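You operate a simulated robot arm through the tools that you are given. There is no shell and no other tool. Be economical: measure what you need, move in short steps, check, and stop when the job is done.

Carry out the task below with a simulated two-armed robot. There is one attempt and no reset: what you move stays moved.

JOB
Pick up the tea brick from the top of the roasting bench with one hand, pass it to the other hand and put it on the bamboo mat.

Only the result counts: the job must be done as asked and must still hold three seconds after the hand-in. Knocking over, shifting, dropping, spilling or breaking anything else fails it.

ROBOT AND FRAMES
Two 6-joint arms with two-finger grippers on one trunk, on a base that drives. Base frame: it is fixed to the floor where the robot stands at the start and does not move with it; the origin is under the middle of the robot, x ahead of it, y to its left, z up; the surface under the hand at the start is at about z = 0.85. Readings come in m, rad, newtons and seconds.
The left shoulder is at the start at [0.07, 0.176, 0.864], the right one opposite. With the tool pointing down near the work surface each hand reaches from about 0.5 to 0.74 m from the robot's upright axis, wherever it stands, measured 20 degrees to its own side. Places, roughly: bamboo mat (25x40 cm) [-2.04, -1.66, 0.84]. Payload 2.45 kg a hand.
The tool frame of a hand sits at the grasp point between the pads (the TCP): z along the fingers, y along the line on which they close. The tips reach 0.026 m beyond it. Largest opening 0.096 m; the body of the gripper starts 0.069 m behind the TCP.
Orientation is that of the tool frame in the base frame, as [roll, pitch, yaw] about the fixed x, y, z axes, in that order (R = Rz(yaw) Ry(pitch) Rx(roll)). With the fingers straight down and closing along the base's y, the tool's x points along the base's -x, its y along +y and its z along -z.

CONTROLS
- The arms move only by the tool play_rows. It takes "left_commands", "right_commands" or both (then of equal length, played together; a hand with none holds still); each is a list of rows, each a list of 7 numbers: the shift along the base's x, y, z in m, then the turn, a rotation vector about the base's x, y, z in rad, then the gripper command, from -1 (fully open) to 1 (shut), values between in proportion. In form: [[dx, dy, dz, wx, wy, wz, grip], ...]. A call has 1 to 10 rows; each row shifts and turns the commanded pose from where the row before left it. Rows are played at 5 a second. More than 0.05 m and 0.15 rad between two rows, or a gripper value outside its range, and nothing of the call is played. A pose out of reach is approached as far as the arm can. The call stops where the force on the tool passes 40 N (or 10 N more than at its start, if that is more) or the arm is blocked; 0.2 s more then pass. The fingers move at their own pace and stop on an object; they squeeze with about 38 N. The grip force told is the motor's: it shows also when the fingers shut on nothing. Time passes only in rows, and 0.2 s behind the last, so rows that do not move let the fingers close. The reply holds the time, the measured pose of the TCP, the force on the tool along the base axes, the opening and the grip force, in the units named above and with some noise, with the torque about the TCP (base axes, N m) and any sound that the robot's microphone picked up.
- Cameras (640 x 400 px; columns grow to the right, rows downward): "scene" is now at [0.1418, 0.0161, 1.2025]; the picture's right is [0.18, -0.98, 0.00], its down [-0.40, -0.07, -0.91] and it looks along [0.90, 0.17, -0.41] (base axes); focal length 280 px, centre (320, 200). "left" rides on the left gripper at [0.082, -0.003, -0.098] in its tool frame; the picture's right is [0.04, 1.00, 0.00], its down [-0.73, 0.03, -0.68] and it looks along [-0.68, 0.03, 0.73] (tool axes); focal length 256 px, centre (320, 200). "right" rides on the right gripper at [0.082, 0.003, -0.098] in its tool frame; the picture's right is [-0.04, 1.00, 0.00], its down [-0.73, -0.03, -0.68] and it looks along [-0.68, -0.03, 0.73] (tool axes); focal length 256 px, centre (320, 200). There is no depth. A picture from a camera that has moved, and an enlarged one, comes with that camera's place and axes in the base frame and with its lens.
- get_image(camera): a new picture of that camera. The clock stands still meanwhile.
- lift_body(by): slides the trunk up (or, below 0, down) by that many m; the arms and the scene camera ride with it, the base frame stays. It gives what a move gives, with no picture.
- drive_base(legs): drives the robot by 1 to 6 legs, each [ahead, left, turn to the left] in m, m and rad, along the robot's own axes; the way and the turn of a leg run together, so that a leg with both is an arc; at most 1.5 m and 3.142 rad a leg. The arms and the cameras ride along, it lands a little off, and it stops where it bumps. It gives what a move gives.
- pan_tilt(pan, tilt): turns the head with the scene camera to pan (to the left, within 1.501 rad either way) and tilt (down, from -0.506 to 1.204), counted from straight ahead of the robot. It gives what a move gives.
- enlarge(camera, box): a new picture of the part [left, top, right, bottom] of that camera's present view, enlarged. The clock stands still meanwhile.
- finish_job(): hands the job in; it is judged then, once.

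Work in short steps. Places have to be worked out from the pictures, the camera data and where the tool is seen: move nearer, look again, correct. Check each grasp and each placing, and mend what went wrong. You have 120 turns and 92 pictures in all, those below and enlarged ones among them. Open the grippers and draw the arms clear of the work before you hand the job in, unless the task says otherwise; then end with one line.

The tools are called after "Request:" as a command line: name --argument value ..., lists and objects as JSON in quotes. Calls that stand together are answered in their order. play_rows: Moves the arms, as the interface text tells. Its arguments: {"type":"object","properties":{"left_commands":{"type":"array","items":{"type":"array","items":{"type":"number"}}},"right_commands":{"type":"array","items":{"type":"array","items":{"type":"number"}}}},"required":[]} The other tools are called the same way: lift_body (by) slides the trunk up or down; drive_base (legs) drives the base; pan_tilt (pan, tilt) turns the head that bears the scene camera; get_image (camera) takes a picture; enlarge (camera, box) takes an enlarged picture of a part of a camera's view; finish_job () hands the job in.

At the start:

```text
time: 0.0
left_tool_pos: [0.563, 0.3196, 1.106]
left_tcp_rot: [3.141, 0.0, -3.14]
left_contact_force: [0.2, -0.1, 0.2]
left_wrist_torque: [0.07, -0.03, 0.02]
left_gripper_width: 0.096
left_grip_force: 0.1
right_tool_pos: [0.6128, -0.1968, 1.0396]
right_tcp_rot: [-3.141, 0.0, -3.141]
right_contact_force: [-0.5, -0.3, -0.2]
right_wrist_torque: [0.01, 0.04, 0.0]
right_gripper_width: 0.0958
right_grip_force: 0.0
trunk travel left (down, up): [-0.348, 0.492]
robot x, y, heading: [-0.0028, -0.0008, 0.005]
head pan, tilt: [0.183, 0.419]
```

scene: 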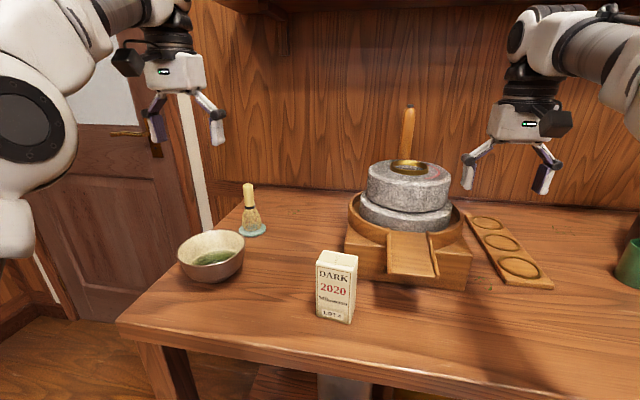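
right: 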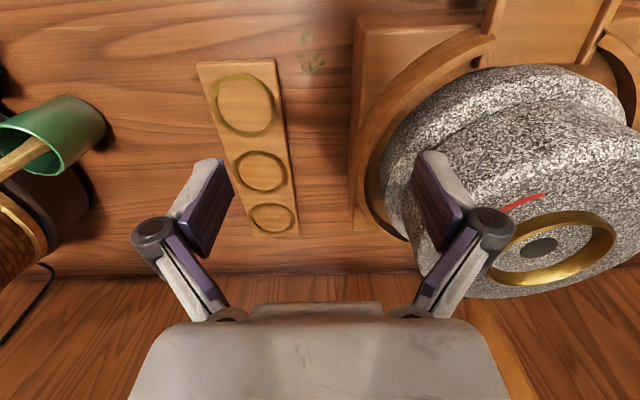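
left: 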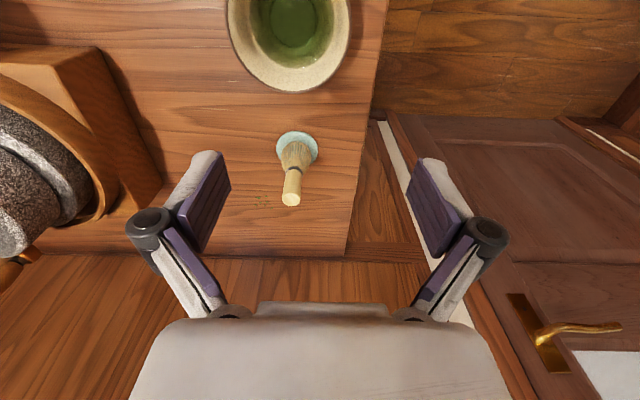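

The scene shows a bench with a mill, whisk, bowl and a box labelled "DARK 2020", but it isn't clear that this is the roasting bench. I'll look around first, starting with a close view of the box and a pan to the right.

Request:
enlarge --camera "scene" --box '[260, 220, 420, 340]'

Request:
pan_tilt --pan -1.2 --tilt 0.35

```text
3.33 times, centred on (340, 280) of scene
camera zoom: at [0.1418, 0.0161, 1.2025], right [0.18, -0.98, 0.0], down [-0.4, -0.07, -0.91], along [0.9, 0.17, -0.41], focal length 934 px, centre (253, -67)
```

zoom: 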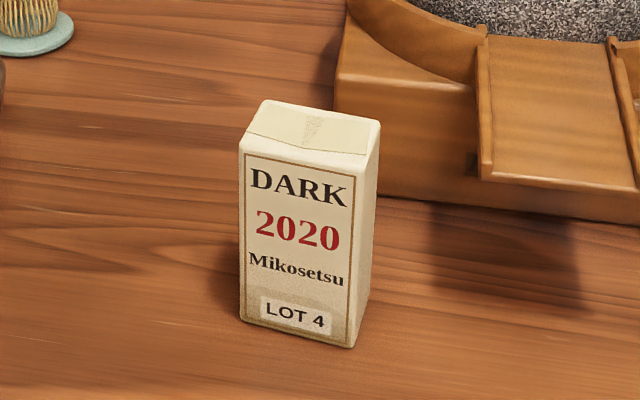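

```text
time: 1.5
left_tool_pos: [0.5636, 0.3189, 1.1071]
left_tcp_rot: [3.14, -0.001, -3.14]
left_contact_force: [1.0, 0.7, -0.7]
left_wrist_torque: [-0.01, 0.03, -0.02]
left_gripper_width: 0.0962
left_grip_force: 0.0
right_tool_pos: [0.6122, -0.1977, 1.0402]
right_tcp_rot: [-3.141, 0.0, -3.141]
right_contact_force: [0.1, -0.3, -0.6]
right_wrist_torque: [0.02, 0.0, 0.0]
right_gripper_width: 0.0959
right_grip_force: 0.2
trunk travel left (down, up): [-0.348, 0.492]
robot x, y, heading: [-0.0009, -0.0019, -0.004]
head pan, tilt: [-1.201, 0.351]
```

The box may or may not be the brick I need (lot number etc.). I take a picture to the right.

Request:
get_image --camera "scene"

Request:
pan_tilt --pan 1.3 --tilt 0.35

Request:
get_image --camera "scene"

```text
87 pictures are left
camera scene: at [0.0847, -0.0875, 1.2089], right [-0.93, -0.36, 0.0], down [-0.12, 0.32, -0.94], along [0.34, -0.88, -0.34], focal length 280 px, centre (320, 200)
```

scene: 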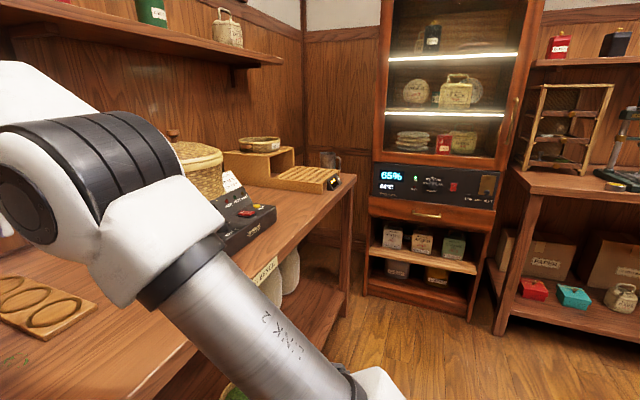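

```text
time: 3.8
left_tool_pos: [0.5645, 0.3204, 1.1064]
left_tcp_rot: [3.14, 0.0, 3.141]
left_contact_force: [1.1, 0.7, 0.1]
left_wrist_torque: [-0.01, -0.02, -0.01]
left_gripper_width: 0.096
left_grip_force: 0.0
right_tool_pos: [0.614, -0.197, 1.0404]
right_tcp_rot: [3.141, 0.0, -3.141]
right_contact_force: [-0.8, 1.3, -0.4]
right_wrist_torque: [-0.01, 0.0, 0.02]
right_gripper_width: 0.0959
right_grip_force: 0.0
trunk travel left (down, up): [-0.348, 0.492]
robot x, y, heading: [0.0016, 0.0004, -0.002]
head pan, tilt: [1.3, 0.351]
```

```text
86 pictures are left
camera scene: at [0.0759, 0.0889, 1.2089], right [0.96, -0.27, 0.0], down [-0.09, -0.33, -0.94], along [0.25, 0.9, -0.34], focal length 280 px, centre (320, 200)
```

scene: 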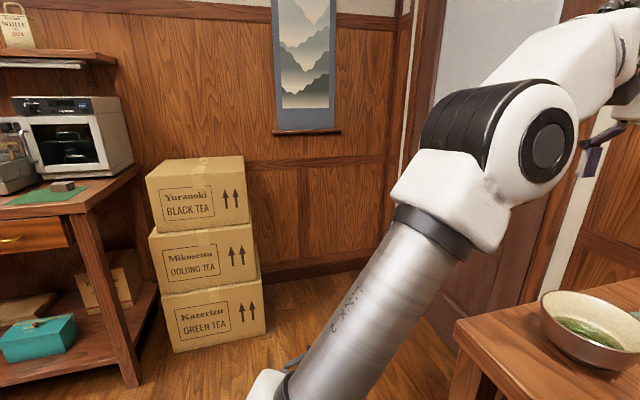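

To the left rear there is another bench with an oven and a small dark brick on a green cloth, likely the roasting bench. I look further back both ways before driving.

Request:
pan_tilt --pan 1.5 --tilt 0.3

Request:
get_image --camera "scene"

Request:
pan_tilt --pan -1.5 --tilt 0.3

Request:
get_image --camera "scene"

```text
time: 4.5
left_tool_pos: [0.5629, 0.3197, 1.1069]
left_tcp_rot: [3.141, 0.0, 3.141]
left_contact_force: [-0.2, 0.8, 0.9]
left_wrist_torque: [0.0, 0.05, -0.02]
left_gripper_width: 0.0957
left_grip_force: 0.0
right_tool_pos: [0.6125, -0.1966, 1.0396]
right_tcp_rot: [3.14, -0.001, 3.141]
right_contact_force: [0.6, 0.9, 0.4]
right_wrist_torque: [-0.02, 0.0, -0.01]
right_gripper_width: 0.0958
right_grip_force: 0.1
trunk travel left (down, up): [-0.348, 0.492]
robot x, y, heading: [0.0008, -0.0002, 0.004]
head pan, tilt: [1.499, 0.3]
```

```text
85 pictures are left
camera scene: at [0.0578, 0.0924, 1.2136], right [1.0, -0.07, 0.0], down [-0.02, -0.3, -0.96], along [0.07, 0.95, -0.3], focal length 280 px, centre (320, 200)
```

scene: 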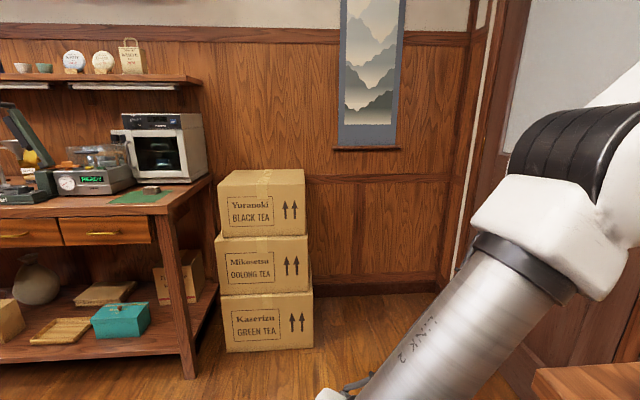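

```text
time: 7.1
left_tool_pos: [0.5624, 0.3208, 1.1053]
left_tcp_rot: [3.141, 0.0, 3.141]
left_contact_force: [0.1, 0.1, -0.4]
left_wrist_torque: [-0.05, 0.01, -0.01]
left_gripper_width: 0.0958
left_grip_force: 0.0
right_tool_pos: [0.6128, -0.1966, 1.0392]
right_tcp_rot: [3.141, 0.0, -3.141]
right_contact_force: [0.2, 0.5, 0.2]
right_wrist_torque: [0.05, 0.0, 0.02]
right_gripper_width: 0.0961
right_grip_force: 0.1
trunk travel left (down, up): [-0.348, 0.492]
robot x, y, heading: [0.0033, 0.001, 0.001]
head pan, tilt: [-1.499, 0.3]
```

```text
84 pictures are left
camera scene: at [0.0577, -0.0939, 1.2136], right [-1.0, -0.07, 0.0], down [-0.02, 0.29, -0.96], along [0.07, -0.95, -0.3], focal length 280 px, centre (320, 200)
```

scene: 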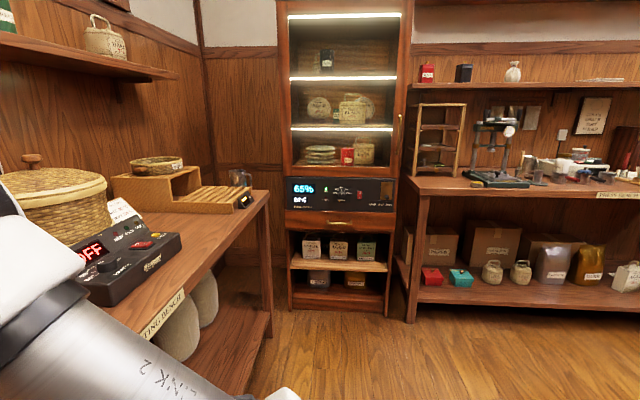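

A bench label near the front reads "...TING BENCH", and another says "PRESS BENCH". I enlarge both to read them.

Request:
enlarge --camera "scene" --box '[40, 160, 280, 340]'

Request:
enlarge --camera "scene" --box '[400, 60, 640, 210]'

```text
2.22 times, centred on (160, 250) of scene
camera zoom: at [0.0577, -0.0939, 1.2136], right [-1.0, -0.07, 0.0], down [-0.02, 0.29, -0.96], along [0.07, -0.95, -0.3], focal length 623 px, centre (676, 89)
```

zoom: 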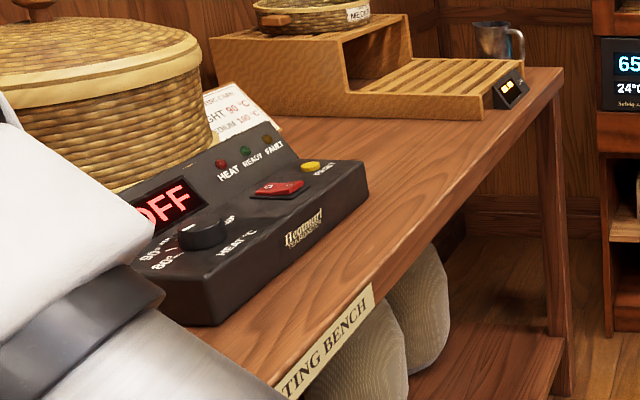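

```text
2.67 times, centred on (520, 135) of scene
camera zoom: at [0.0577, -0.0939, 1.2136], right [-1.0, -0.07, 0.0], down [-0.02, 0.29, -0.96], along [0.07, -0.95, -0.3], focal length 747 px, centre (-213, 373)
```

zoom: 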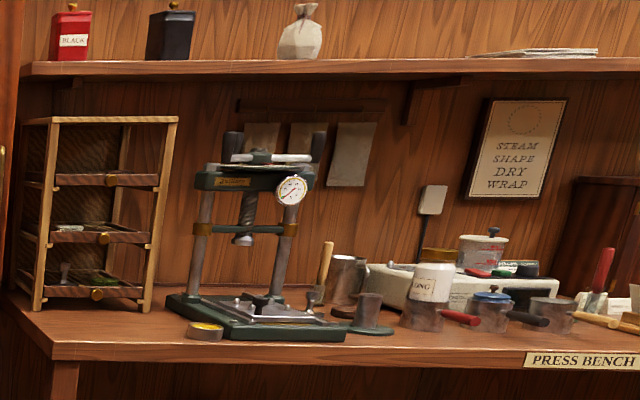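

The front bench's label ends in "...TING BENCH"; it could be roasting or tasting. I look down at its front edge to read it.

Request:
pan_tilt --pan -0.7 --tilt 0.75

Request:
get_image --camera "scene"

```text
time: 8.2
left_tool_pos: [0.5633, 0.3208, 1.1067]
left_tcp_rot: [-3.14, -0.001, 3.142]
left_contact_force: [-0.4, 0.7, -0.8]
left_wrist_torque: [0.01, 0.02, -0.02]
left_gripper_width: 0.0958
left_grip_force: 0.1
right_tool_pos: [0.6134, -0.197, 1.0397]
right_tcp_rot: [-3.141, 0.001, 3.141]
right_contact_force: [0.1, -0.2, 0.7]
right_wrist_torque: [0.01, 0.0, -0.04]
right_gripper_width: 0.0959
right_grip_force: 0.2
trunk travel left (down, up): [-0.348, 0.492]
robot x, y, heading: [-0.0029, -0.0001, 0.002]
head pan, tilt: [-0.7, 0.75]
```

```text
81 pictures are left
camera scene: at [0.1144, -0.0542, 1.1733], right [-0.64, -0.76, 0.0], down [-0.52, 0.44, -0.73], along [0.56, -0.47, -0.68], focal length 280 px, centre (320, 200)
```

scene: 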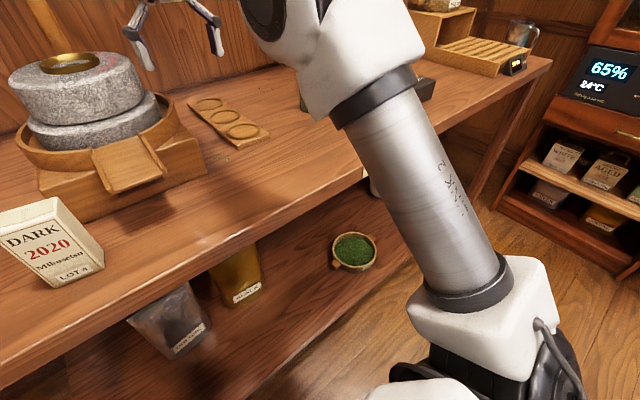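

The label is hidden behind the right arm. I back off a bit so I can see the label and the whole bench.

Request:
drive_base --legs '[[-0.4, 0, 0]]'

Request:
pan_tilt --pan -0.45 --tilt 0.45

Request:
get_image --camera "scene"

```text
time: 10.4
left_tool_pos: [0.2362, 0.3181, 1.1084]
left_tcp_rot: [3.142, 0.001, 3.141]
left_contact_force: [0.5, 0.4, -1.0]
left_wrist_torque: [-0.02, -0.01, 0.0]
left_gripper_width: 0.0961
left_grip_force: 0.1
right_tool_pos: [0.2869, -0.1982, 1.0399]
right_tcp_rot: [3.141, 0.001, 3.14]
right_contact_force: [-0.8, 0.5, 0.2]
right_wrist_torque: [0.01, 0.03, 0.02]
right_gripper_width: 0.096
right_grip_force: 0.2
trunk travel left (down, up): [-0.348, 0.492]
robot x, y, heading: [-0.3254, -0.0002, -0.005]
head pan, tilt: [-0.7, 0.75]
stopped in leg 1: the robot was blocked; the commanded pose is now the measured one
```

```text
time: 11.2
left_tool_pos: [0.2376, 0.3182, 1.1064]
left_tcp_rot: [-3.141, 0.001, 3.139]
left_contact_force: [-0.3, 0.5, -0.9]
left_wrist_torque: [0.0, 0.01, 0.0]
left_gripper_width: 0.0961
left_grip_force: 0.0
right_tool_pos: [0.2869, -0.1984, 1.0412]
right_tcp_rot: [-3.141, 0.0, 3.141]
right_contact_force: [-0.1, 0.4, 0.1]
right_wrist_torque: [-0.01, -0.01, 0.01]
right_gripper_width: 0.0962
right_grip_force: 0.1
trunk travel left (down, up): [-0.348, 0.492]
robot x, y, heading: [-0.3226, -0.0005, -0.006]
head pan, tilt: [-0.45, 0.45]
```

```text
80 pictures are left
camera scene: at [-0.193, -0.0416, 1.1997], right [-0.44, -0.9, 0.0], down [-0.39, 0.19, -0.9], along [0.81, -0.39, -0.44], focal length 280 px, centre (320, 200)
```

scene: 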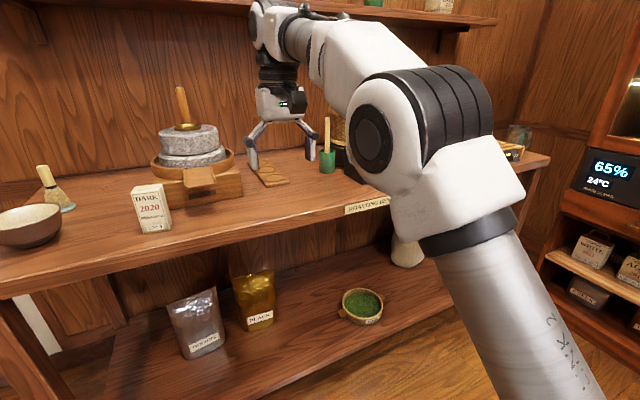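

The base was stopped by something behind after 0.32 m; I will keep away from it. Now I read the label.

Request:
enlarge --camera "scene" --box '[330, 180, 430, 242]'

Request:
drive_base --legs '[[0.06, 0, 0]]'

Request:
pan_tilt --pan 1.5 --tilt 0.8

Request:
get_image --camera "scene"

```text
6.40 times, centred on (380, 211) of scene
camera zoom: at [-0.193, -0.0416, 1.1997], right [-0.44, -0.9, 0.0], down [-0.39, 0.19, -0.9], along [0.81, -0.39, -0.44], focal length 1794 px, centre (-64, 130)
```

zoom: 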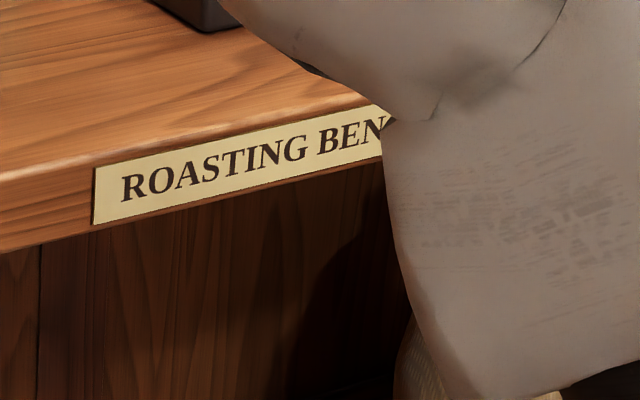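

```text
time: 12.2
left_tool_pos: [0.2999, 0.321, 1.106]
left_tcp_rot: [-3.141, 0.0, 3.141]
left_contact_force: [0.3, -0.2, -1.0]
left_wrist_torque: [0.01, 0.05, -0.01]
left_gripper_width: 0.0959
left_grip_force: 0.1
right_tool_pos: [0.3496, -0.1969, 1.0404]
right_tcp_rot: [3.14, -0.002, 3.14]
right_contact_force: [-0.4, -0.4, -0.2]
right_wrist_torque: [0.01, 0.08, 0.01]
right_gripper_width: 0.0961
right_grip_force: 0.1
trunk travel left (down, up): [-0.348, 0.492]
robot x, y, heading: [-0.2659, -0.0041, 0.003]
head pan, tilt: [-0.45, 0.45]
```

```text
time: 14.1
left_tool_pos: [0.2974, 0.3184, 1.1077]
left_tcp_rot: [-3.141, 0.001, 3.141]
left_contact_force: [-0.1, 0.3, -0.6]
left_wrist_torque: [0.03, 0.02, -0.01]
left_gripper_width: 0.0961
left_grip_force: 0.1
right_tool_pos: [0.3493, -0.1967, 1.0416]
right_tcp_rot: [-3.141, 0.002, 3.141]
right_contact_force: [-0.3, 0.0, -0.2]
right_wrist_torque: [0.0, -0.01, -0.01]
right_gripper_width: 0.096
right_grip_force: 0.1
trunk travel left (down, up): [-0.348, 0.492]
robot x, y, heading: [-0.2633, -0.0024, -0.003]
head pan, tilt: [1.499, 0.799]
```

```text
78 pictures are left
camera scene: at [-0.208, 0.0792, 1.1693], right [1.0, -0.07, 0.0], down [-0.05, -0.71, -0.7], along [0.05, 0.7, -0.72], focal length 280 px, centre (320, 200)
```

scene: 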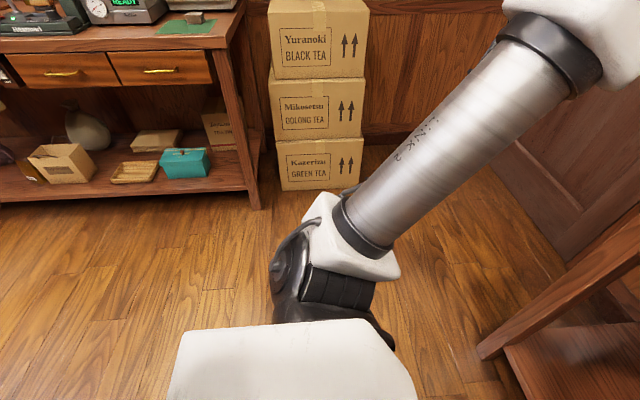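

The label confirms this is the ROASTING BENCH, so the standing "DARK 2020" brick (about [0.484, 0.055], roughly 5.5 cm wide, 3.5 cm deep, 10 cm high) is the target. Plan: the right hand picks it top-down by the upper half, then the left takes the lower half in the air and places it on the mat. First I raise the right hand and shift it inward, while I look at the other side for the thing that blocked me.

Request:
play_rows --right_commands '[[0, 0.03, 0.04, 0, 0, 0, -1], [0, 0.04, 0.04, 0, 0, 0, -1], [0, 0.04, 0.04, 0, 0, 0, -1], [0, 0.03, 0.0, 0, 0, 0, -1]]'

Request:
pan_tilt --pan -1.5 --tilt 0.6

Request:
get_image --camera "scene"

```text
refused: row 2 steps farther than a row can; nothing moved
```

```text
time: 16.7
left_tool_pos: [0.2986, 0.3195, 1.1074]
left_tcp_rot: [-3.14, 0.002, -3.141]
left_contact_force: [0.4, 0.6, -0.1]
left_wrist_torque: [-0.03, 0.04, -0.03]
left_gripper_width: 0.0958
left_grip_force: 0.0
right_tool_pos: [0.3479, -0.1985, 1.0419]
right_tcp_rot: [3.14, 0.003, 3.141]
right_contact_force: [0.0, -0.1, 0.0]
right_wrist_torque: [0.0, -0.02, -0.02]
right_gripper_width: 0.0959
right_grip_force: 0.0
trunk travel left (down, up): [-0.348, 0.492]
robot x, y, heading: [-0.262, -0.0038, 0.001]
head pan, tilt: [-1.499, 0.6]
```

```text
77 pictures are left
camera scene: at [-0.2074, -0.0895, 1.1861], right [-1.0, -0.07, 0.0], down [-0.04, 0.56, -0.83], along [0.06, -0.82, -0.56], focal length 280 px, centre (320, 200)
```

scene: 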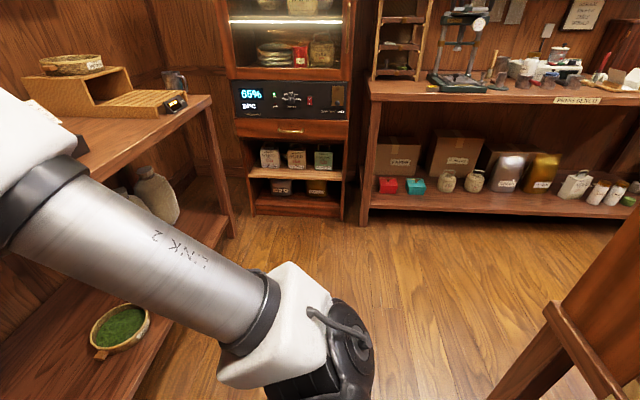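

A wooden table/rack stands right behind the robot (that was what I touched). Now the right hand up and inward, with smaller rows.

Request:
play_rows --right_commands '[[0, 0.025, 0.035, 0, 0, 0, -1], [0, 0.03, 0.035, 0, 0, 0, -1], [0, 0.03, 0.035, 0, 0, 0, -1], [0, 0.03, 0.015, 0, 0, 0, -1]]'

Request:
drive_base --legs '[[0.18, 0.1, 0]]'

Request:
pan_tilt --pan 0.0 --tilt 0.6

Request:
get_image --camera "scene"

Request:
get_image --camera "right"

```text
time: 17.7
left_tool_pos: [0.297, 0.3196, 1.1071]
left_tcp_rot: [-3.14, 0.001, 3.14]
left_contact_force: [-0.5, 0.3, 0.0]
left_wrist_torque: [0.01, 0.03, 0.02]
left_gripper_width: 0.096
left_grip_force: 0.0
right_tool_pos: [0.2972, -0.0964, 1.1044]
right_tcp_rot: [3.141, 0.003, 3.141]
right_contact_force: [-0.8, 0.7, -0.1]
right_wrist_torque: [-0.04, 0.0, 0.03]
right_gripper_width: 0.0959
right_grip_force: 0.1
right hand out of reach, approached as far as the arm can: row 1, 2, 3, 4
trunk travel left (down, up): [-0.348, 0.492]
robot x, y, heading: [-0.2653, -0.0023, 0.0]
head pan, tilt: [-1.499, 0.6]
```

```text
time: 19.3
left_tool_pos: [0.4788, 0.4216, 1.106]
left_tcp_rot: [-3.14, 0.001, -3.14]
left_contact_force: [0.6, 0.1, 0.7]
left_wrist_torque: [0.0, 0.03, 0.01]
left_gripper_width: 0.096
left_grip_force: 0.1
right_tool_pos: [0.4778, 0.006, 1.1036]
right_tcp_rot: [3.141, 0.001, -3.14]
right_contact_force: [1.2, 0.1, -0.1]
right_wrist_torque: [-0.01, 0.03, -0.03]
right_gripper_width: 0.0959
right_grip_force: 0.1
trunk travel left (down, up): [-0.348, 0.492]
robot x, y, heading: [-0.0877, 0.1014, 0.003]
head pan, tilt: [-1.499, 0.6]
```

```text
time: 20.9
left_tool_pos: [0.478, 0.4225, 1.1059]
left_tcp_rot: [-3.141, 0.002, -3.14]
left_contact_force: [-0.7, 0.6, 0.0]
left_wrist_torque: [-0.01, 0.0, 0.0]
left_gripper_width: 0.096
left_grip_force: 0.0
right_tool_pos: [0.4788, 0.0042, 1.1026]
right_tcp_rot: [-3.141, 0.004, -3.14]
right_contact_force: [0.0, -0.1, -1.1]
right_wrist_torque: [-0.01, 0.03, 0.02]
right_gripper_width: 0.0958
right_grip_force: 0.0
trunk travel left (down, up): [-0.348, 0.492]
robot x, y, heading: [-0.0848, 0.0972, -0.0]
head pan, tilt: [0.0, 0.6]
```

```text
76 pictures are left
camera scene: at [0.0554, 0.1005, 1.1861], right [0.0, -1.0, 0.0], down [-0.57, 0.0, -0.82], along [0.82, 0.0, -0.57], focal length 280 px, centre (320, 200)
```

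scene: 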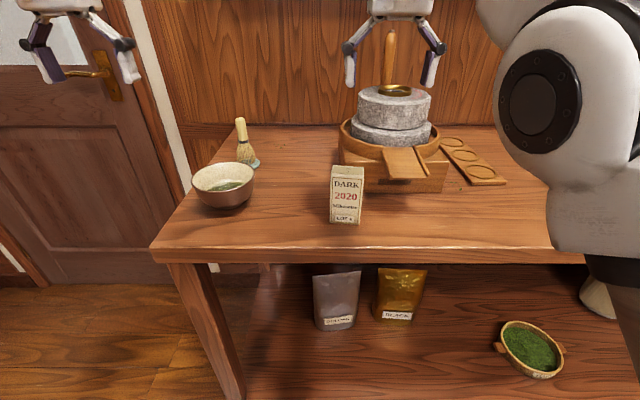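

```text
75 pictures are left
camera right: at [0.3968, 0.0076, 1.2017], right [0.04, 1.0, 0.0], down [0.73, -0.03, 0.68], along [0.68, -0.03, -0.73], focal length 256 px, centre (320, 200)
```

right: 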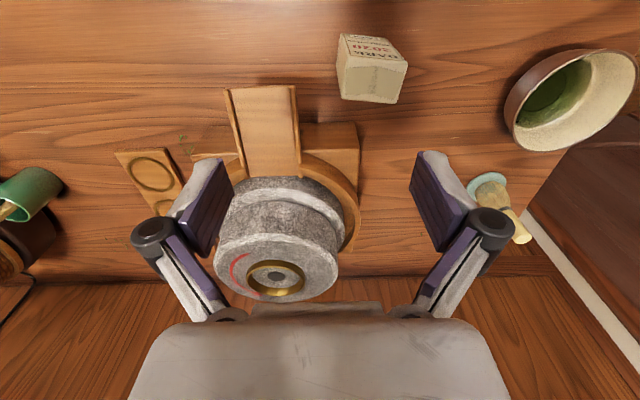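

The brick top is seen at about [0.48, 0.053, 0.95]. I enlarge to get its yaw.

Request:
enlarge --camera "right" --box '[310, 20, 438, 100]'

Request:
enlarge --camera "scene" --box '[282, 150, 410, 230]'

```text
5.00 times, centred on (374, 60) of right
camera zoom: at [0.3968, 0.0076, 1.2017], right [0.04, 1.0, 0.0], down [0.73, -0.03, 0.68], along [0.68, -0.03, -0.73], focal length 1280 px, centre (50, 900)
```

zoom: 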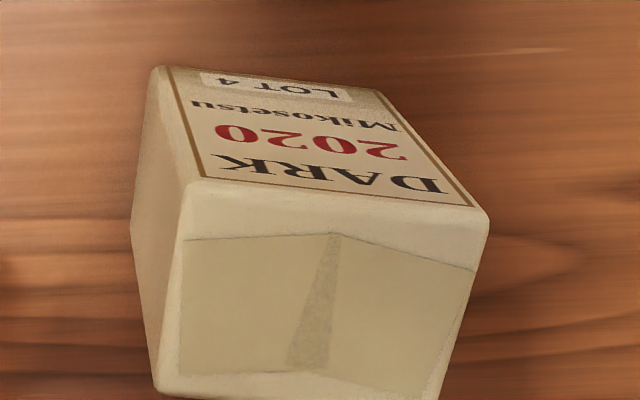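

```text
5.00 times, centred on (346, 190) of scene
camera zoom: at [0.0554, 0.1005, 1.1861], right [0.0, -1.0, 0.0], down [-0.57, 0.0, -0.82], along [0.82, 0.0, -0.57], focal length 1401 px, centre (190, 250)
```

zoom: 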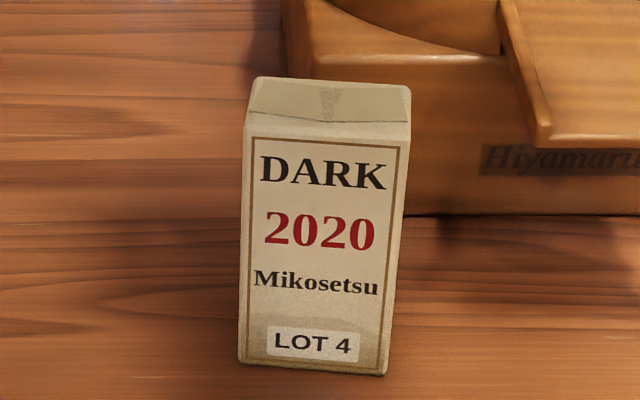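

Brick centre ≈ [0.480, 0.054], yaw ≈ -0.12, top 0.95. I align the right hand above it, then check before descending.

Request:
play_rows --right_commands '[[0, 0.025, 0, 0, 0, -0.06, -1], [0, 0.025, 0, 0, 0, -0.06, -1], [0, 0, -0.04, 0, 0, 0, -1], [0, 0, -0.03, 0, 0, 0, -1], [0, 0, 0, 0, 0, 0, -1]]'

Request:
get_image --camera "right"

```text
time: 22.1
left_tool_pos: [0.478, 0.4222, 1.1069]
left_tcp_rot: [-3.141, 0.003, -3.138]
left_contact_force: [-0.6, -0.5, 0.8]
left_wrist_torque: [0.03, 0.0, 0.02]
left_gripper_width: 0.0958
left_grip_force: 0.1
right_tool_pos: [0.4718, 0.046, 1.0262]
right_tcp_rot: [3.13, 0.004, 3.018]
right_contact_force: [-0.2, 0.2, -0.5]
right_wrist_torque: [-0.01, 0.0, 0.0]
right_gripper_width: 0.0959
right_grip_force: 0.0
right hand out of reach, approached as far as the arm can: row 1, 2
trunk travel left (down, up): [-0.348, 0.492]
robot x, y, heading: [-0.0815, 0.103, 0.001]
head pan, tilt: [0.0, 0.6]
```

```text
72 pictures are left
camera right: at [0.3909, 0.058, 1.1246], right [0.16, 0.99, 0.01], down [0.72, -0.13, 0.68], along [0.67, -0.1, -0.73], focal length 256 px, centre (320, 200)
```

right: 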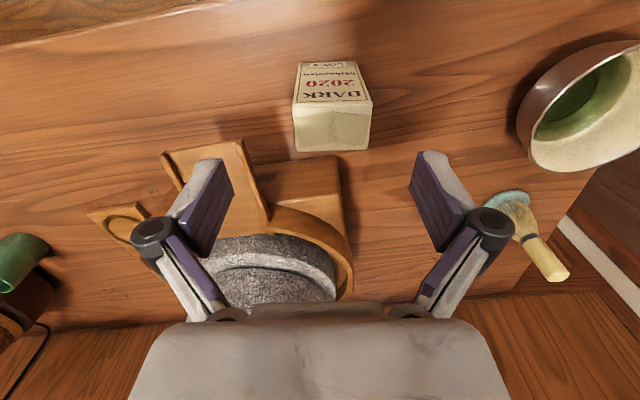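

The brick is square to the fingers and centred at about [0.481, 0.055]. I correct by +9 mm in x and y and go down to TCP z ≈ 0.928.

Request:
play_rows --right_commands '[[0.009, 0.009, -0.02, 0, 0, 0, -1], [0, 0, -0.03, 0, 0, 0, -1], [0, 0, -0.02, 0, 0, 0, -1], [0, 0, 0, 0, 0, 0, -1]]'

Request:
get_image --camera "right"

```text
time: 23.1
left_tool_pos: [0.4779, 0.4225, 1.1064]
left_tcp_rot: [3.141, 0.001, -3.14]
left_contact_force: [0.2, 0.7, 0.7]
left_wrist_torque: [-0.03, 0.0, -0.05]
left_gripper_width: 0.096
left_grip_force: 0.0
right_tool_pos: [0.4844, 0.0416, 0.9653]
right_tcp_rot: [3.087, 0.0, 2.996]
right_contact_force: [0.1, -0.2, -0.6]
right_wrist_torque: [-0.05, -0.01, 0.02]
right_gripper_width: 0.0957
right_grip_force: 0.0
trunk travel left (down, up): [-0.348, 0.492]
robot x, y, heading: [-0.0823, 0.1009, 0.004]
head pan, tilt: [0.0, 0.6]
```

```text
71 pictures are left
camera right: at [0.4045, 0.051, 1.0645], right [0.18, 0.98, 0.05], down [0.72, -0.17, 0.67], along [0.67, -0.09, -0.74], focal length 256 px, centre (320, 200)
```

right: 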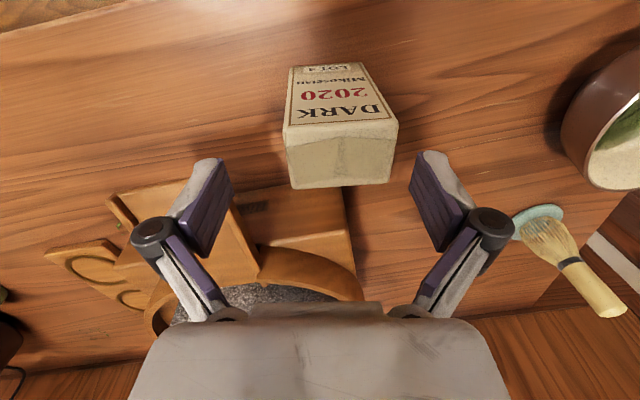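

The right arm strains to reach that far across (tilting and falling short in y). I raise it, and shift the base 0.12 m left so the brick lies more to the right hand's own side.

Request:
play_rows --right_commands '[[0, 0, 0.04, 0, 0, 0, -1], [0, 0, 0.04, 0, 0, 0, -1], [0, -0.04, 0.0, 0, 0, 0, -1], [0, -0.04, 0.0, 0, 0, 0, -1], [0, -0.03, 0.0, 0, 0, 0, -1]]'

Request:
drive_base --legs '[[0.0, 0.12, 0]]'

Request:
get_image --camera "right"

```text
time: 24.3
left_tool_pos: [0.4786, 0.4214, 1.1071]
left_tcp_rot: [-3.141, 0.002, -3.14]
left_contact_force: [-0.4, 0.1, 0.6]
left_wrist_torque: [-0.02, 0.0, -0.02]
left_gripper_width: 0.0959
left_grip_force: 0.1
right_tool_pos: [0.4775, -0.0493, 1.036]
right_tcp_rot: [-3.141, 0.003, 3.026]
right_contact_force: [0.0, -0.6, 0.2]
right_wrist_torque: [0.03, 0.0, 0.03]
right_gripper_width: 0.0961
right_grip_force: 0.1
trunk travel left (down, up): [-0.348, 0.492]
robot x, y, heading: [-0.0858, 0.1045, 0.002]
head pan, tilt: [0.0, 0.6]
```

```text
time: 25.5
left_tool_pos: [0.4779, 0.5406, 1.1079]
left_tcp_rot: [-3.14, 0.002, -3.14]
left_contact_force: [0.0, 0.3, -0.1]
left_wrist_torque: [-0.05, 0.01, 0.03]
left_gripper_width: 0.0958
left_grip_force: 0.0
right_tool_pos: [0.4765, 0.0697, 1.036]
right_tcp_rot: [-3.139, 0.004, 3.024]
right_contact_force: [0.4, 1.2, -0.1]
right_wrist_torque: [-0.03, -0.03, 0.0]
right_gripper_width: 0.0961
right_grip_force: 0.1
trunk travel left (down, up): [-0.348, 0.492]
robot x, y, heading: [-0.0795, 0.2195, 0.005]
head pan, tilt: [0.0, 0.6]
```

```text
70 pictures are left
camera right: at [0.3964, 0.0824, 1.1343], right [0.16, 0.99, 0.0], down [0.72, -0.11, 0.68], along [0.67, -0.11, -0.73], focal length 256 px, centre (320, 200)
```

right: 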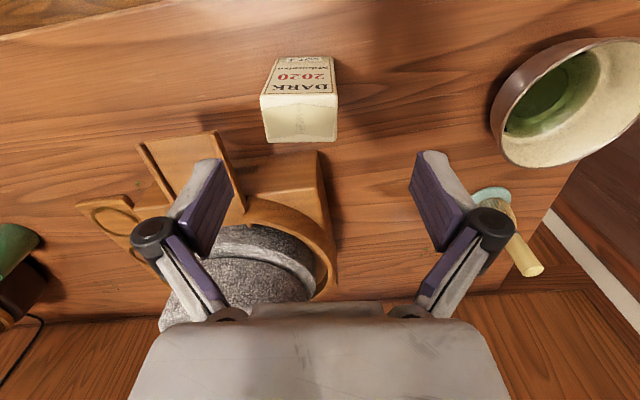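

Brick again at [0.480, 0.054]. I shift by (+4, -15 mm) and descend in steps.

Request:
play_rows --right_commands '[[0.004, -0.0155, 0, 0, 0, 0, -1], [0, 0, -0.03, 0, 0, 0, -1], [0, 0, -0.02, 0, 0, 0, -1], [0, 0, 0, 0, 0, 0, -1]]'

Request:
get_image --camera "right"

```text
time: 26.5
left_tool_pos: [0.4771, 0.5402, 1.1067]
left_tcp_rot: [-3.141, 0.001, -3.138]
left_contact_force: [0.3, 0.2, -0.8]
left_wrist_torque: [-0.04, 0.01, 0.0]
left_gripper_width: 0.0959
left_grip_force: 0.1
right_tool_pos: [0.4821, 0.0521, 0.9838]
right_tcp_rot: [3.141, 0.004, 3.026]
right_contact_force: [0.5, -0.3, 0.4]
right_wrist_torque: [0.0, -0.04, -0.01]
right_gripper_width: 0.096
right_grip_force: 0.0
trunk travel left (down, up): [-0.348, 0.492]
robot x, y, heading: [-0.0864, 0.2188, 0.003]
head pan, tilt: [0.0, 0.6]
```

```text
69 pictures are left
camera right: at [0.401, 0.0657, 1.083], right [0.16, 0.99, 0.0], down [0.72, -0.11, 0.68], along [0.67, -0.11, -0.73], focal length 256 px, centre (320, 200)
```

right: 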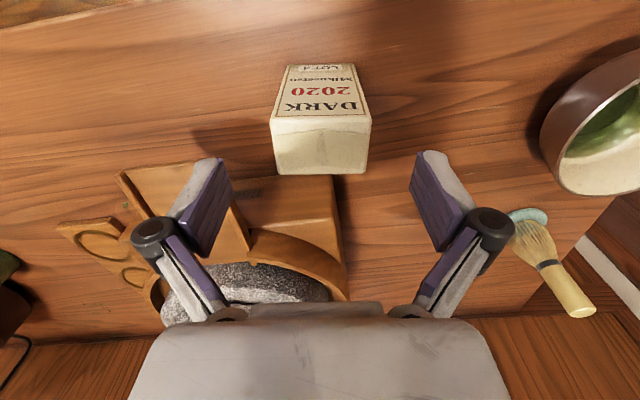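

Aligned. I descend to z ≈ 0.927, and close.

Request:
play_rows --right_commands '[[-0.001, 0, -0.03, 0, 0, 0, -1], [0, 0, -0.027, 0, 0, 0, -1], [0, 0, 0, 0, 0, 0, -1], [0, 0, 0, 0, 0, 0, 0.2], [0, 0, 0, 0, 0, 0, 1], [0, 0, 0, 0, 0, 0, 1], [0, 0, 0, 0, 0, 0, 1]]'

Request:
get_image --camera "right"

```text
time: 28.1
left_tool_pos: [0.4764, 0.539, 1.1072]
left_tcp_rot: [-3.139, 0.001, -3.139]
left_contact_force: [-0.1, 0.1, 0.0]
left_wrist_torque: [0.01, -0.03, -0.01]
left_gripper_width: 0.0957
left_grip_force: 0.0
right_tool_pos: [0.4786, 0.0528, 0.9276]
right_tcp_rot: [-3.141, 0.007, 3.025]
right_contact_force: [4.0, -0.5, 10.9]
right_wrist_torque: [-0.02, -0.21, -0.04]
right_gripper_width: 0.0554
right_grip_force: 37.6
trunk travel left (down, up): [-0.348, 0.492]
robot x, y, heading: [-0.0868, 0.2181, -0.001]
head pan, tilt: [0.0, 0.6]
```

```text
68 pictures are left
camera right: at [0.3987, 0.0664, 1.027], right [0.16, 0.99, 0.0], down [0.72, -0.11, 0.68], along [0.67, -0.11, -0.73], focal length 256 px, centre (320, 200)
```

right: 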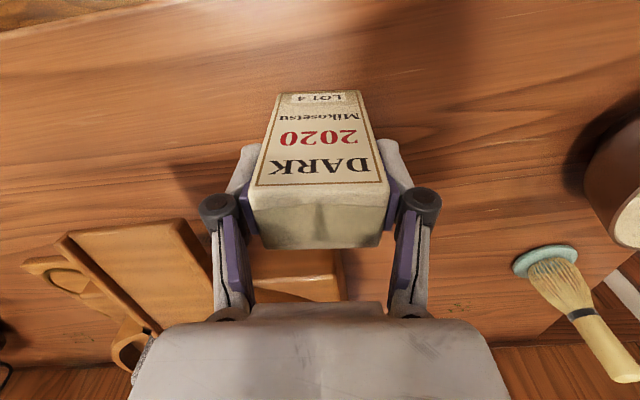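

The brick is gripped (opening 0.055). I lift straight up, 0.14 m.

Request:
play_rows --right_commands '[[0, 0, 0.02, 0, 0, 0, 1], [0, 0, 0.03, 0, 0, 0, 1], [0, 0, 0.03, 0, 0, 0, 1], [0, 0, 0.03, 0, 0, 0, 1], [0, 0, 0.03, 0, 0, 0, 1], [0, 0, 0, 0, 0, 0, 1]]'

Request:
get_image --camera "right"

```text
time: 29.5
left_tool_pos: [0.4778, 0.5389, 1.107]
left_tcp_rot: [3.141, 0.002, -3.138]
left_contact_force: [-0.3, 0.0, -0.4]
left_wrist_torque: [-0.03, 0.02, -0.02]
left_gripper_width: 0.0962
left_grip_force: 0.2
right_tool_pos: [0.4812, 0.055, 1.0673]
right_tcp_rot: [-3.14, 0.004, 3.025]
right_contact_force: [0.3, 0.2, -1.6]
right_wrist_torque: [0.01, 0.03, 0.0]
right_gripper_width: 0.0553
right_grip_force: 38.0
trunk travel left (down, up): [-0.348, 0.492]
robot x, y, heading: [-0.0818, 0.2203, 0.007]
head pan, tilt: [0.0, 0.6]
```

```text
67 pictures are left
camera right: at [0.4002, 0.0669, 1.1663], right [0.16, 0.99, 0.0], down [0.72, -0.11, 0.68], along [0.67, -0.11, -0.73], focal length 256 px, centre (320, 200)
```

right: 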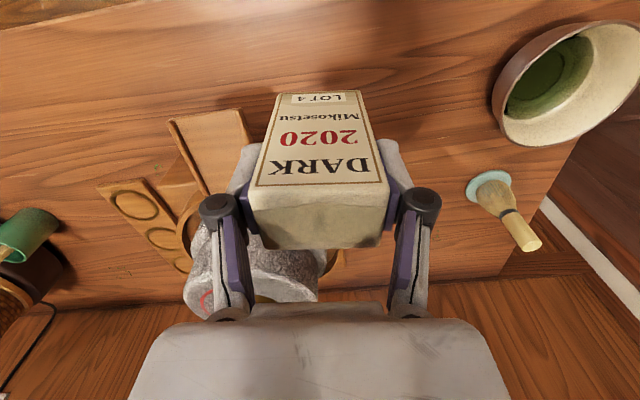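

Brick is held cleanly and clear. I back off 0.17 m from the bench for a handover in free space, then begin pitching the left hand to point forward.

Request:
drive_base --legs '[[-0.17, 0.0, 0]]'

Request:
play_rows --left_commands '[[-0.01, 0, 0, 0, -0.15, 0, -1], [-0.01, 0, 0, 0, -0.15, 0, -1], [-0.01, 0, 0, 0, -0.15, 0, -1], [-0.01, 0, 0, 0, -0.15, 0, -1], [-0.01, 0, 0, 0, -0.15, 0, -1], [0, 0, 0, 0, -0.15, 0, -1], [0, 0, 0, 0, -0.15, 0, -1], [0, 0, 0, 0, -0.15, 0, -1], [0, 0, 0, 0, -0.15, 0, -1], [0, 0, 0, 0, -0.15, 0, -1]]' --right_commands '[[0, 0, 0, 0, 0, -0.05, 1], [0, 0, 0, 0, 0, -0.05, 1], [0, 0, 0, 0, 0, -0.05, 1], [0, 0, 0, 0, 0, -0.05, 1], [0, 0, 0, 0, 0, -0.05, 1], [0, 0, 0, 0, 0, -0.05, 1], [0, 0, 0, 0, 0, -0.05, 1], [0, 0, 0, 0, 0, -0.05, 1], [0, 0, 0, 0, 0, -0.05, 1], [0, 0, 0, 0, 0, -0.03, 1]]'

Request:
get_image --camera "scene"

```text
time: 31.0
left_tool_pos: [0.3019, 0.54, 1.1073]
left_tcp_rot: [-3.141, 0.002, -3.136]
left_contact_force: [-0.3, 1.0, -0.3]
left_wrist_torque: [-0.04, -0.03, 0.01]
left_gripper_width: 0.0959
left_grip_force: 0.1
right_tool_pos: [0.3059, 0.0542, 1.0673]
right_tcp_rot: [-3.141, 0.002, 3.026]
right_contact_force: [-0.2, -0.6, -1.5]
right_wrist_torque: [-0.01, -0.03, -0.01]
right_gripper_width: 0.0552
right_grip_force: 38.1
trunk travel left (down, up): [-0.348, 0.492]
robot x, y, heading: [-0.2591, 0.2205, 0.008]
head pan, tilt: [0.0, 0.6]
```

```text
time: 33.2
left_tool_pos: [0.4188, 0.548, 1.1345]
left_tcp_rot: [-3.069, 1.499, -3.068]
left_contact_force: [0.4, -0.4, -0.6]
left_wrist_torque: [0.0, -0.01, 0.02]
left_gripper_width: 0.0961
left_grip_force: 0.1
left hand out of reach, approached as far as the arm can: row 3, 4, 5, 6, 7, 8, 9
right_tool_pos: [0.3072, 0.0542, 1.0682]
right_tcp_rot: [3.141, 0.004, 2.546]
right_contact_force: [0.8, 0.0, -0.2]
right_wrist_torque: [0.01, -0.01, -0.01]
right_gripper_width: 0.0
right_grip_force: 28.4
trunk travel left (down, up): [-0.348, 0.492]
robot x, y, heading: [-0.2576, 0.2195, 0.008]
head pan, tilt: [0.0, 0.6]
```

```text
66 pictures are left
camera scene: at [-0.1187, 0.2171, 1.1861], right [0.01, -1.0, 0.0], down [-0.57, 0.0, -0.82], along [0.82, 0.0, -0.57], focal length 280 px, centre (320, 200)
```

scene: 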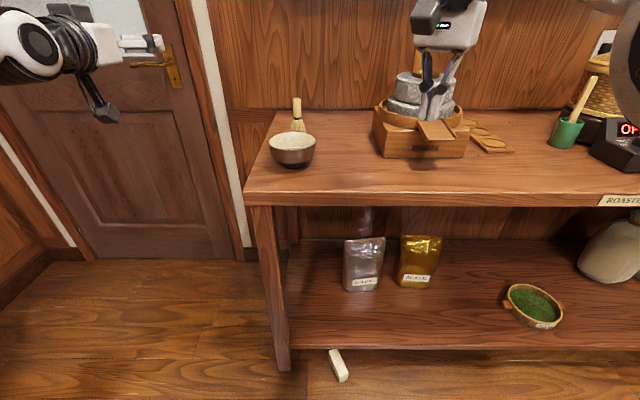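

The right gripper is now shut on nothing: the brick slipped out while turning and is lying on the floor near the bench's foot (around x 0.43, y 0.14). I look closer to plan recovering it.

Request:
pan_tilt --pan -0.1 --tilt 1.0

Request:
get_image --camera "scene"

Request:
enlarge --camera "scene" --box '[240, 160, 400, 260]'

```text
time: 34.1
left_tool_pos: [0.4182, 0.55, 1.1345]
left_tcp_rot: [-3.073, 1.499, -3.072]
left_contact_force: [-0.2, -0.1, -1.5]
left_wrist_torque: [0.0, -0.02, -0.01]
left_gripper_width: 0.0962
left_grip_force: 0.0
right_tool_pos: [0.3058, 0.0545, 1.0677]
right_tcp_rot: [-3.141, 0.004, 2.549]
right_contact_force: [0.3, 0.2, 0.1]
right_wrist_torque: [-0.01, -0.01, -0.01]
right_gripper_width: 0.0
right_grip_force: 28.9
trunk travel left (down, up): [-0.348, 0.492]
robot x, y, heading: [-0.2605, 0.2174, 0.006]
head pan, tilt: [-0.099, 1.0]
```

```text
65 pictures are left
camera scene: at [-0.1379, 0.2098, 1.1542], right [-0.09, -1.0, 0.0], down [-0.84, 0.08, -0.54], along [0.54, -0.05, -0.84], focal length 280 px, centre (320, 200)
```

scene: 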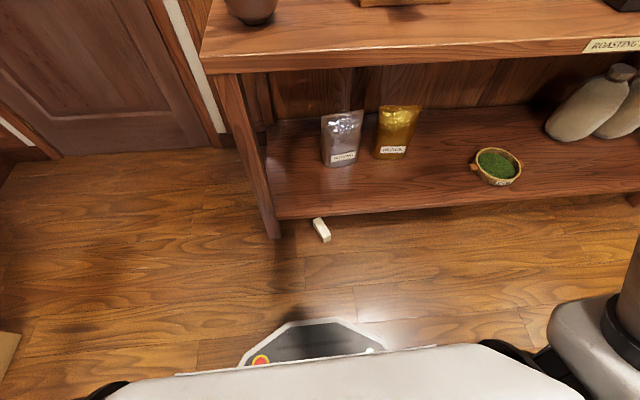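

```text
4.00 times, centred on (320, 210) of scene
camera zoom: at [-0.1379, 0.2098, 1.1542], right [-0.09, -1.0, 0.0], down [-0.84, 0.08, -0.54], along [0.54, -0.05, -0.84], focal length 1121 px, centre (320, 160)
```

zoom: 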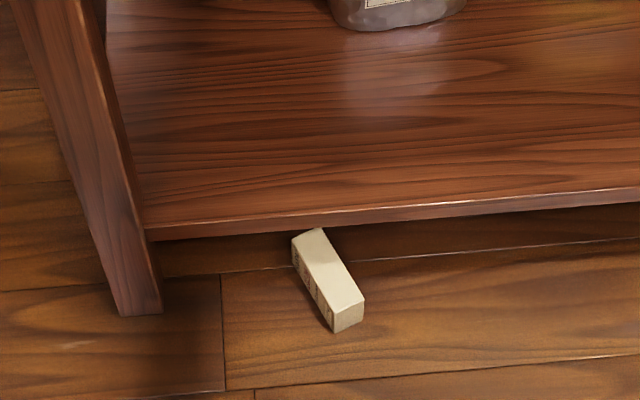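

The brick lies on its narrow side on the floor: near end ≈ [0.376, 0.138], far end ≈ [0.474, 0.168] just under the lower shelf's edge (shelf underside z ≈ 0.16). Plan: retract both hands from the bench, restore the left hand to pointing down, shift left, lower the trunk, grip the near end with a tilted right hand and pull it out.

Request:
play_rows --left_commands '[[-0.03, 0, 0, 0, 0.15, 0, -1], [-0.03, 0, 0, 0, 0.15, 0, -1], [-0.03, 0, 0, 0, 0.15, 0, -1], [-0.03, 0, 0, 0, 0.15, 0, -1], [-0.02, 0, 0, 0, 0.15, 0, -1], [0, 0, 0, 0, 0.15, 0, -1], [0, 0, 0, 0, 0.15, 0, -1], [0, 0, 0, 0, 0.15, 0, -1], [0, 0, 0, 0, 0.15, 0, -1], [0, 0, 0, 0, 0.15, 0, -1]]' --right_commands '[[-0.02, 0, 0, 0, 0, 0.1, 0], [-0.02, 0, 0, 0, 0, 0.1, 0], [-0.02, 0, 0, 0, 0, 0.1, 0], [-0.02, 0, 0, 0, 0, 0.1, 0], [0, 0, 0, 0, 0, 0.1, 0], [0, 0, 0, 0, 0, 0.1, 0], [0, 0, 0, 0, 0, 0.1, 0], [0, 0, 0, 0, 0, 0.1, 0], [0, 0, 0, 0, 0, 0.1, 0], [0, 0, 0, 0, 0, 0, 0]]'

Request:
drive_base --legs '[[0.0, 0.1, 0]]'

Request:
pan_tilt --pan -0.15 --tilt 0.8

Request:
get_image --camera "scene"

```text
time: 36.3
left_tool_pos: [0.3231, 0.5446, 1.099]
left_tcp_rot: [-3.14, 0.002, -3.137]
left_contact_force: [-0.2, -0.1, -0.3]
left_wrist_torque: [0.0, -0.03, 0.01]
left_gripper_width: 0.0962
left_grip_force: 0.0
left hand out of reach, approached as far as the arm can: row 1, 2, 3, 4, 9, 10
right_tool_pos: [0.2251, 0.0533, 1.0696]
right_tcp_rot: [3.141, 0.006, -2.834]
right_contact_force: [0.0, -0.7, 0.0]
right_wrist_torque: [0.02, -0.01, -0.04]
right_gripper_width: 0.048
right_grip_force: 0.0
trunk travel left (down, up): [-0.348, 0.492]
robot x, y, heading: [-0.2579, 0.2171, 0.004]
head pan, tilt: [-0.099, 1.0]
```

```text
time: 37.4
left_tool_pos: [0.3243, 0.643, 1.098]
left_tcp_rot: [-3.141, 0.004, -3.138]
left_contact_force: [-0.3, 0.6, -0.2]
left_wrist_torque: [-0.03, 0.01, -0.03]
left_gripper_width: 0.0962
left_grip_force: 0.1
right_tool_pos: [0.2266, 0.1519, 1.0677]
right_tcp_rot: [-3.139, 0.004, -2.836]
right_contact_force: [0.4, 0.2, 0.4]
right_wrist_torque: [0.0, 0.03, -0.01]
right_gripper_width: 0.048
right_grip_force: 0.0
trunk travel left (down, up): [-0.348, 0.492]
robot x, y, heading: [-0.257, 0.3119, 0.004]
head pan, tilt: [-0.099, 1.0]
```

```text
time: 38.1
left_tool_pos: [0.3243, 0.641, 1.0981]
left_tcp_rot: [3.142, 0.003, -3.138]
left_contact_force: [-0.1, 0.4, -0.5]
left_wrist_torque: [0.0, -0.04, 0.03]
left_gripper_width: 0.096
left_grip_force: 0.1
right_tool_pos: [0.2264, 0.1506, 1.0678]
right_tcp_rot: [-3.141, 0.004, -2.836]
right_contact_force: [0.5, -0.4, 0.1]
right_wrist_torque: [0.0, -0.01, 0.01]
right_gripper_width: 0.0478
right_grip_force: 0.0
trunk travel left (down, up): [-0.348, 0.492]
robot x, y, heading: [-0.2577, 0.3139, -0.001]
head pan, tilt: [-0.15, 0.799]
```

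```text
63 pictures are left
camera scene: at [-0.1281, 0.3011, 1.1692], right [-0.14, -0.99, 0.0], down [-0.71, 0.1, -0.7], along [0.69, -0.1, -0.72], focal length 280 px, centre (320, 200)
```

scene: 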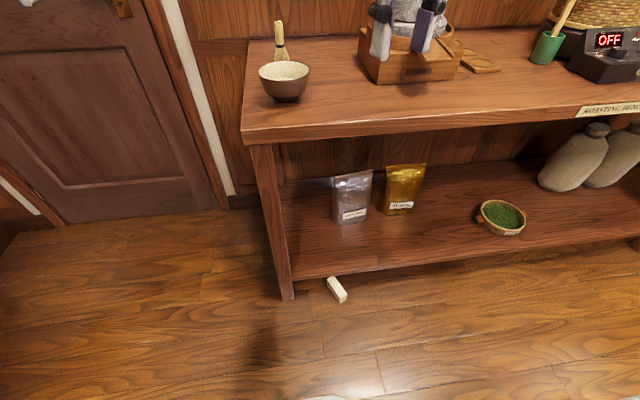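

Both hands are clear of the bench. I lower the trunk by 0.33 m.

Request:
lift_body --by -0.33

Request:
get_image --camera "right"

Request:
get_image --camera "scene"

```text
time: 41.4
left_tool_pos: [0.3247, 0.6433, 0.768]
left_tcp_rot: [-3.141, 0.002, -3.137]
left_contact_force: [0.0, 0.4, -0.4]
left_wrist_torque: [0.01, -0.01, -0.04]
left_gripper_width: 0.096
left_grip_force: 0.0
right_tool_pos: [0.2258, 0.1511, 0.7384]
right_tcp_rot: [3.141, 0.003, -2.837]
right_contact_force: [-0.2, -0.1, 0.2]
right_wrist_torque: [-0.04, 0.02, -0.01]
right_gripper_width: 0.048
right_grip_force: 0.0
trunk travel left (down, up): [-0.018, 0.822]
robot x, y, heading: [-0.2586, 0.313, 0.003]
head pan, tilt: [-0.15, 0.799]
```

```text
62 pictures are left
camera right: at [0.147, 0.1295, 0.8365], right [-0.26, 0.96, 0.0], down [0.71, 0.19, 0.68], along [0.66, 0.18, -0.73], focal length 256 px, centre (320, 200)
```

right: 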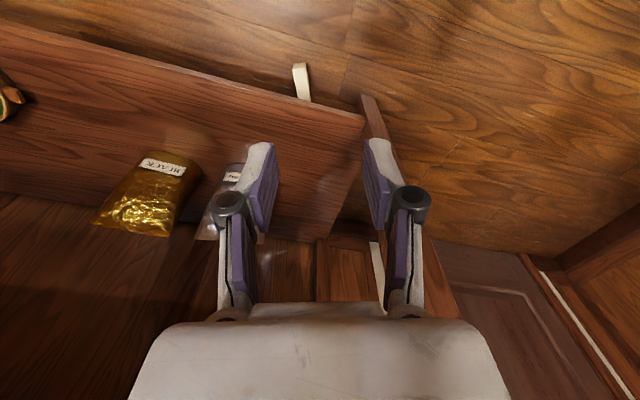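

```text
61 pictures are left
camera scene: at [-0.1282, 0.3014, 0.8393], right [-0.14, -0.99, 0.0], down [-0.71, 0.1, -0.7], along [0.69, -0.1, -0.72], focal length 280 px, centre (320, 200)
```

scene: 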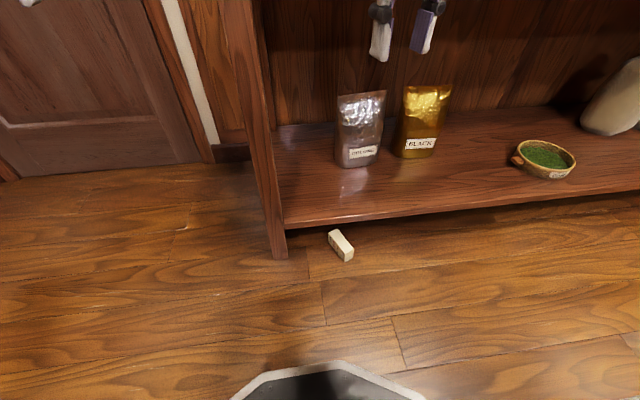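

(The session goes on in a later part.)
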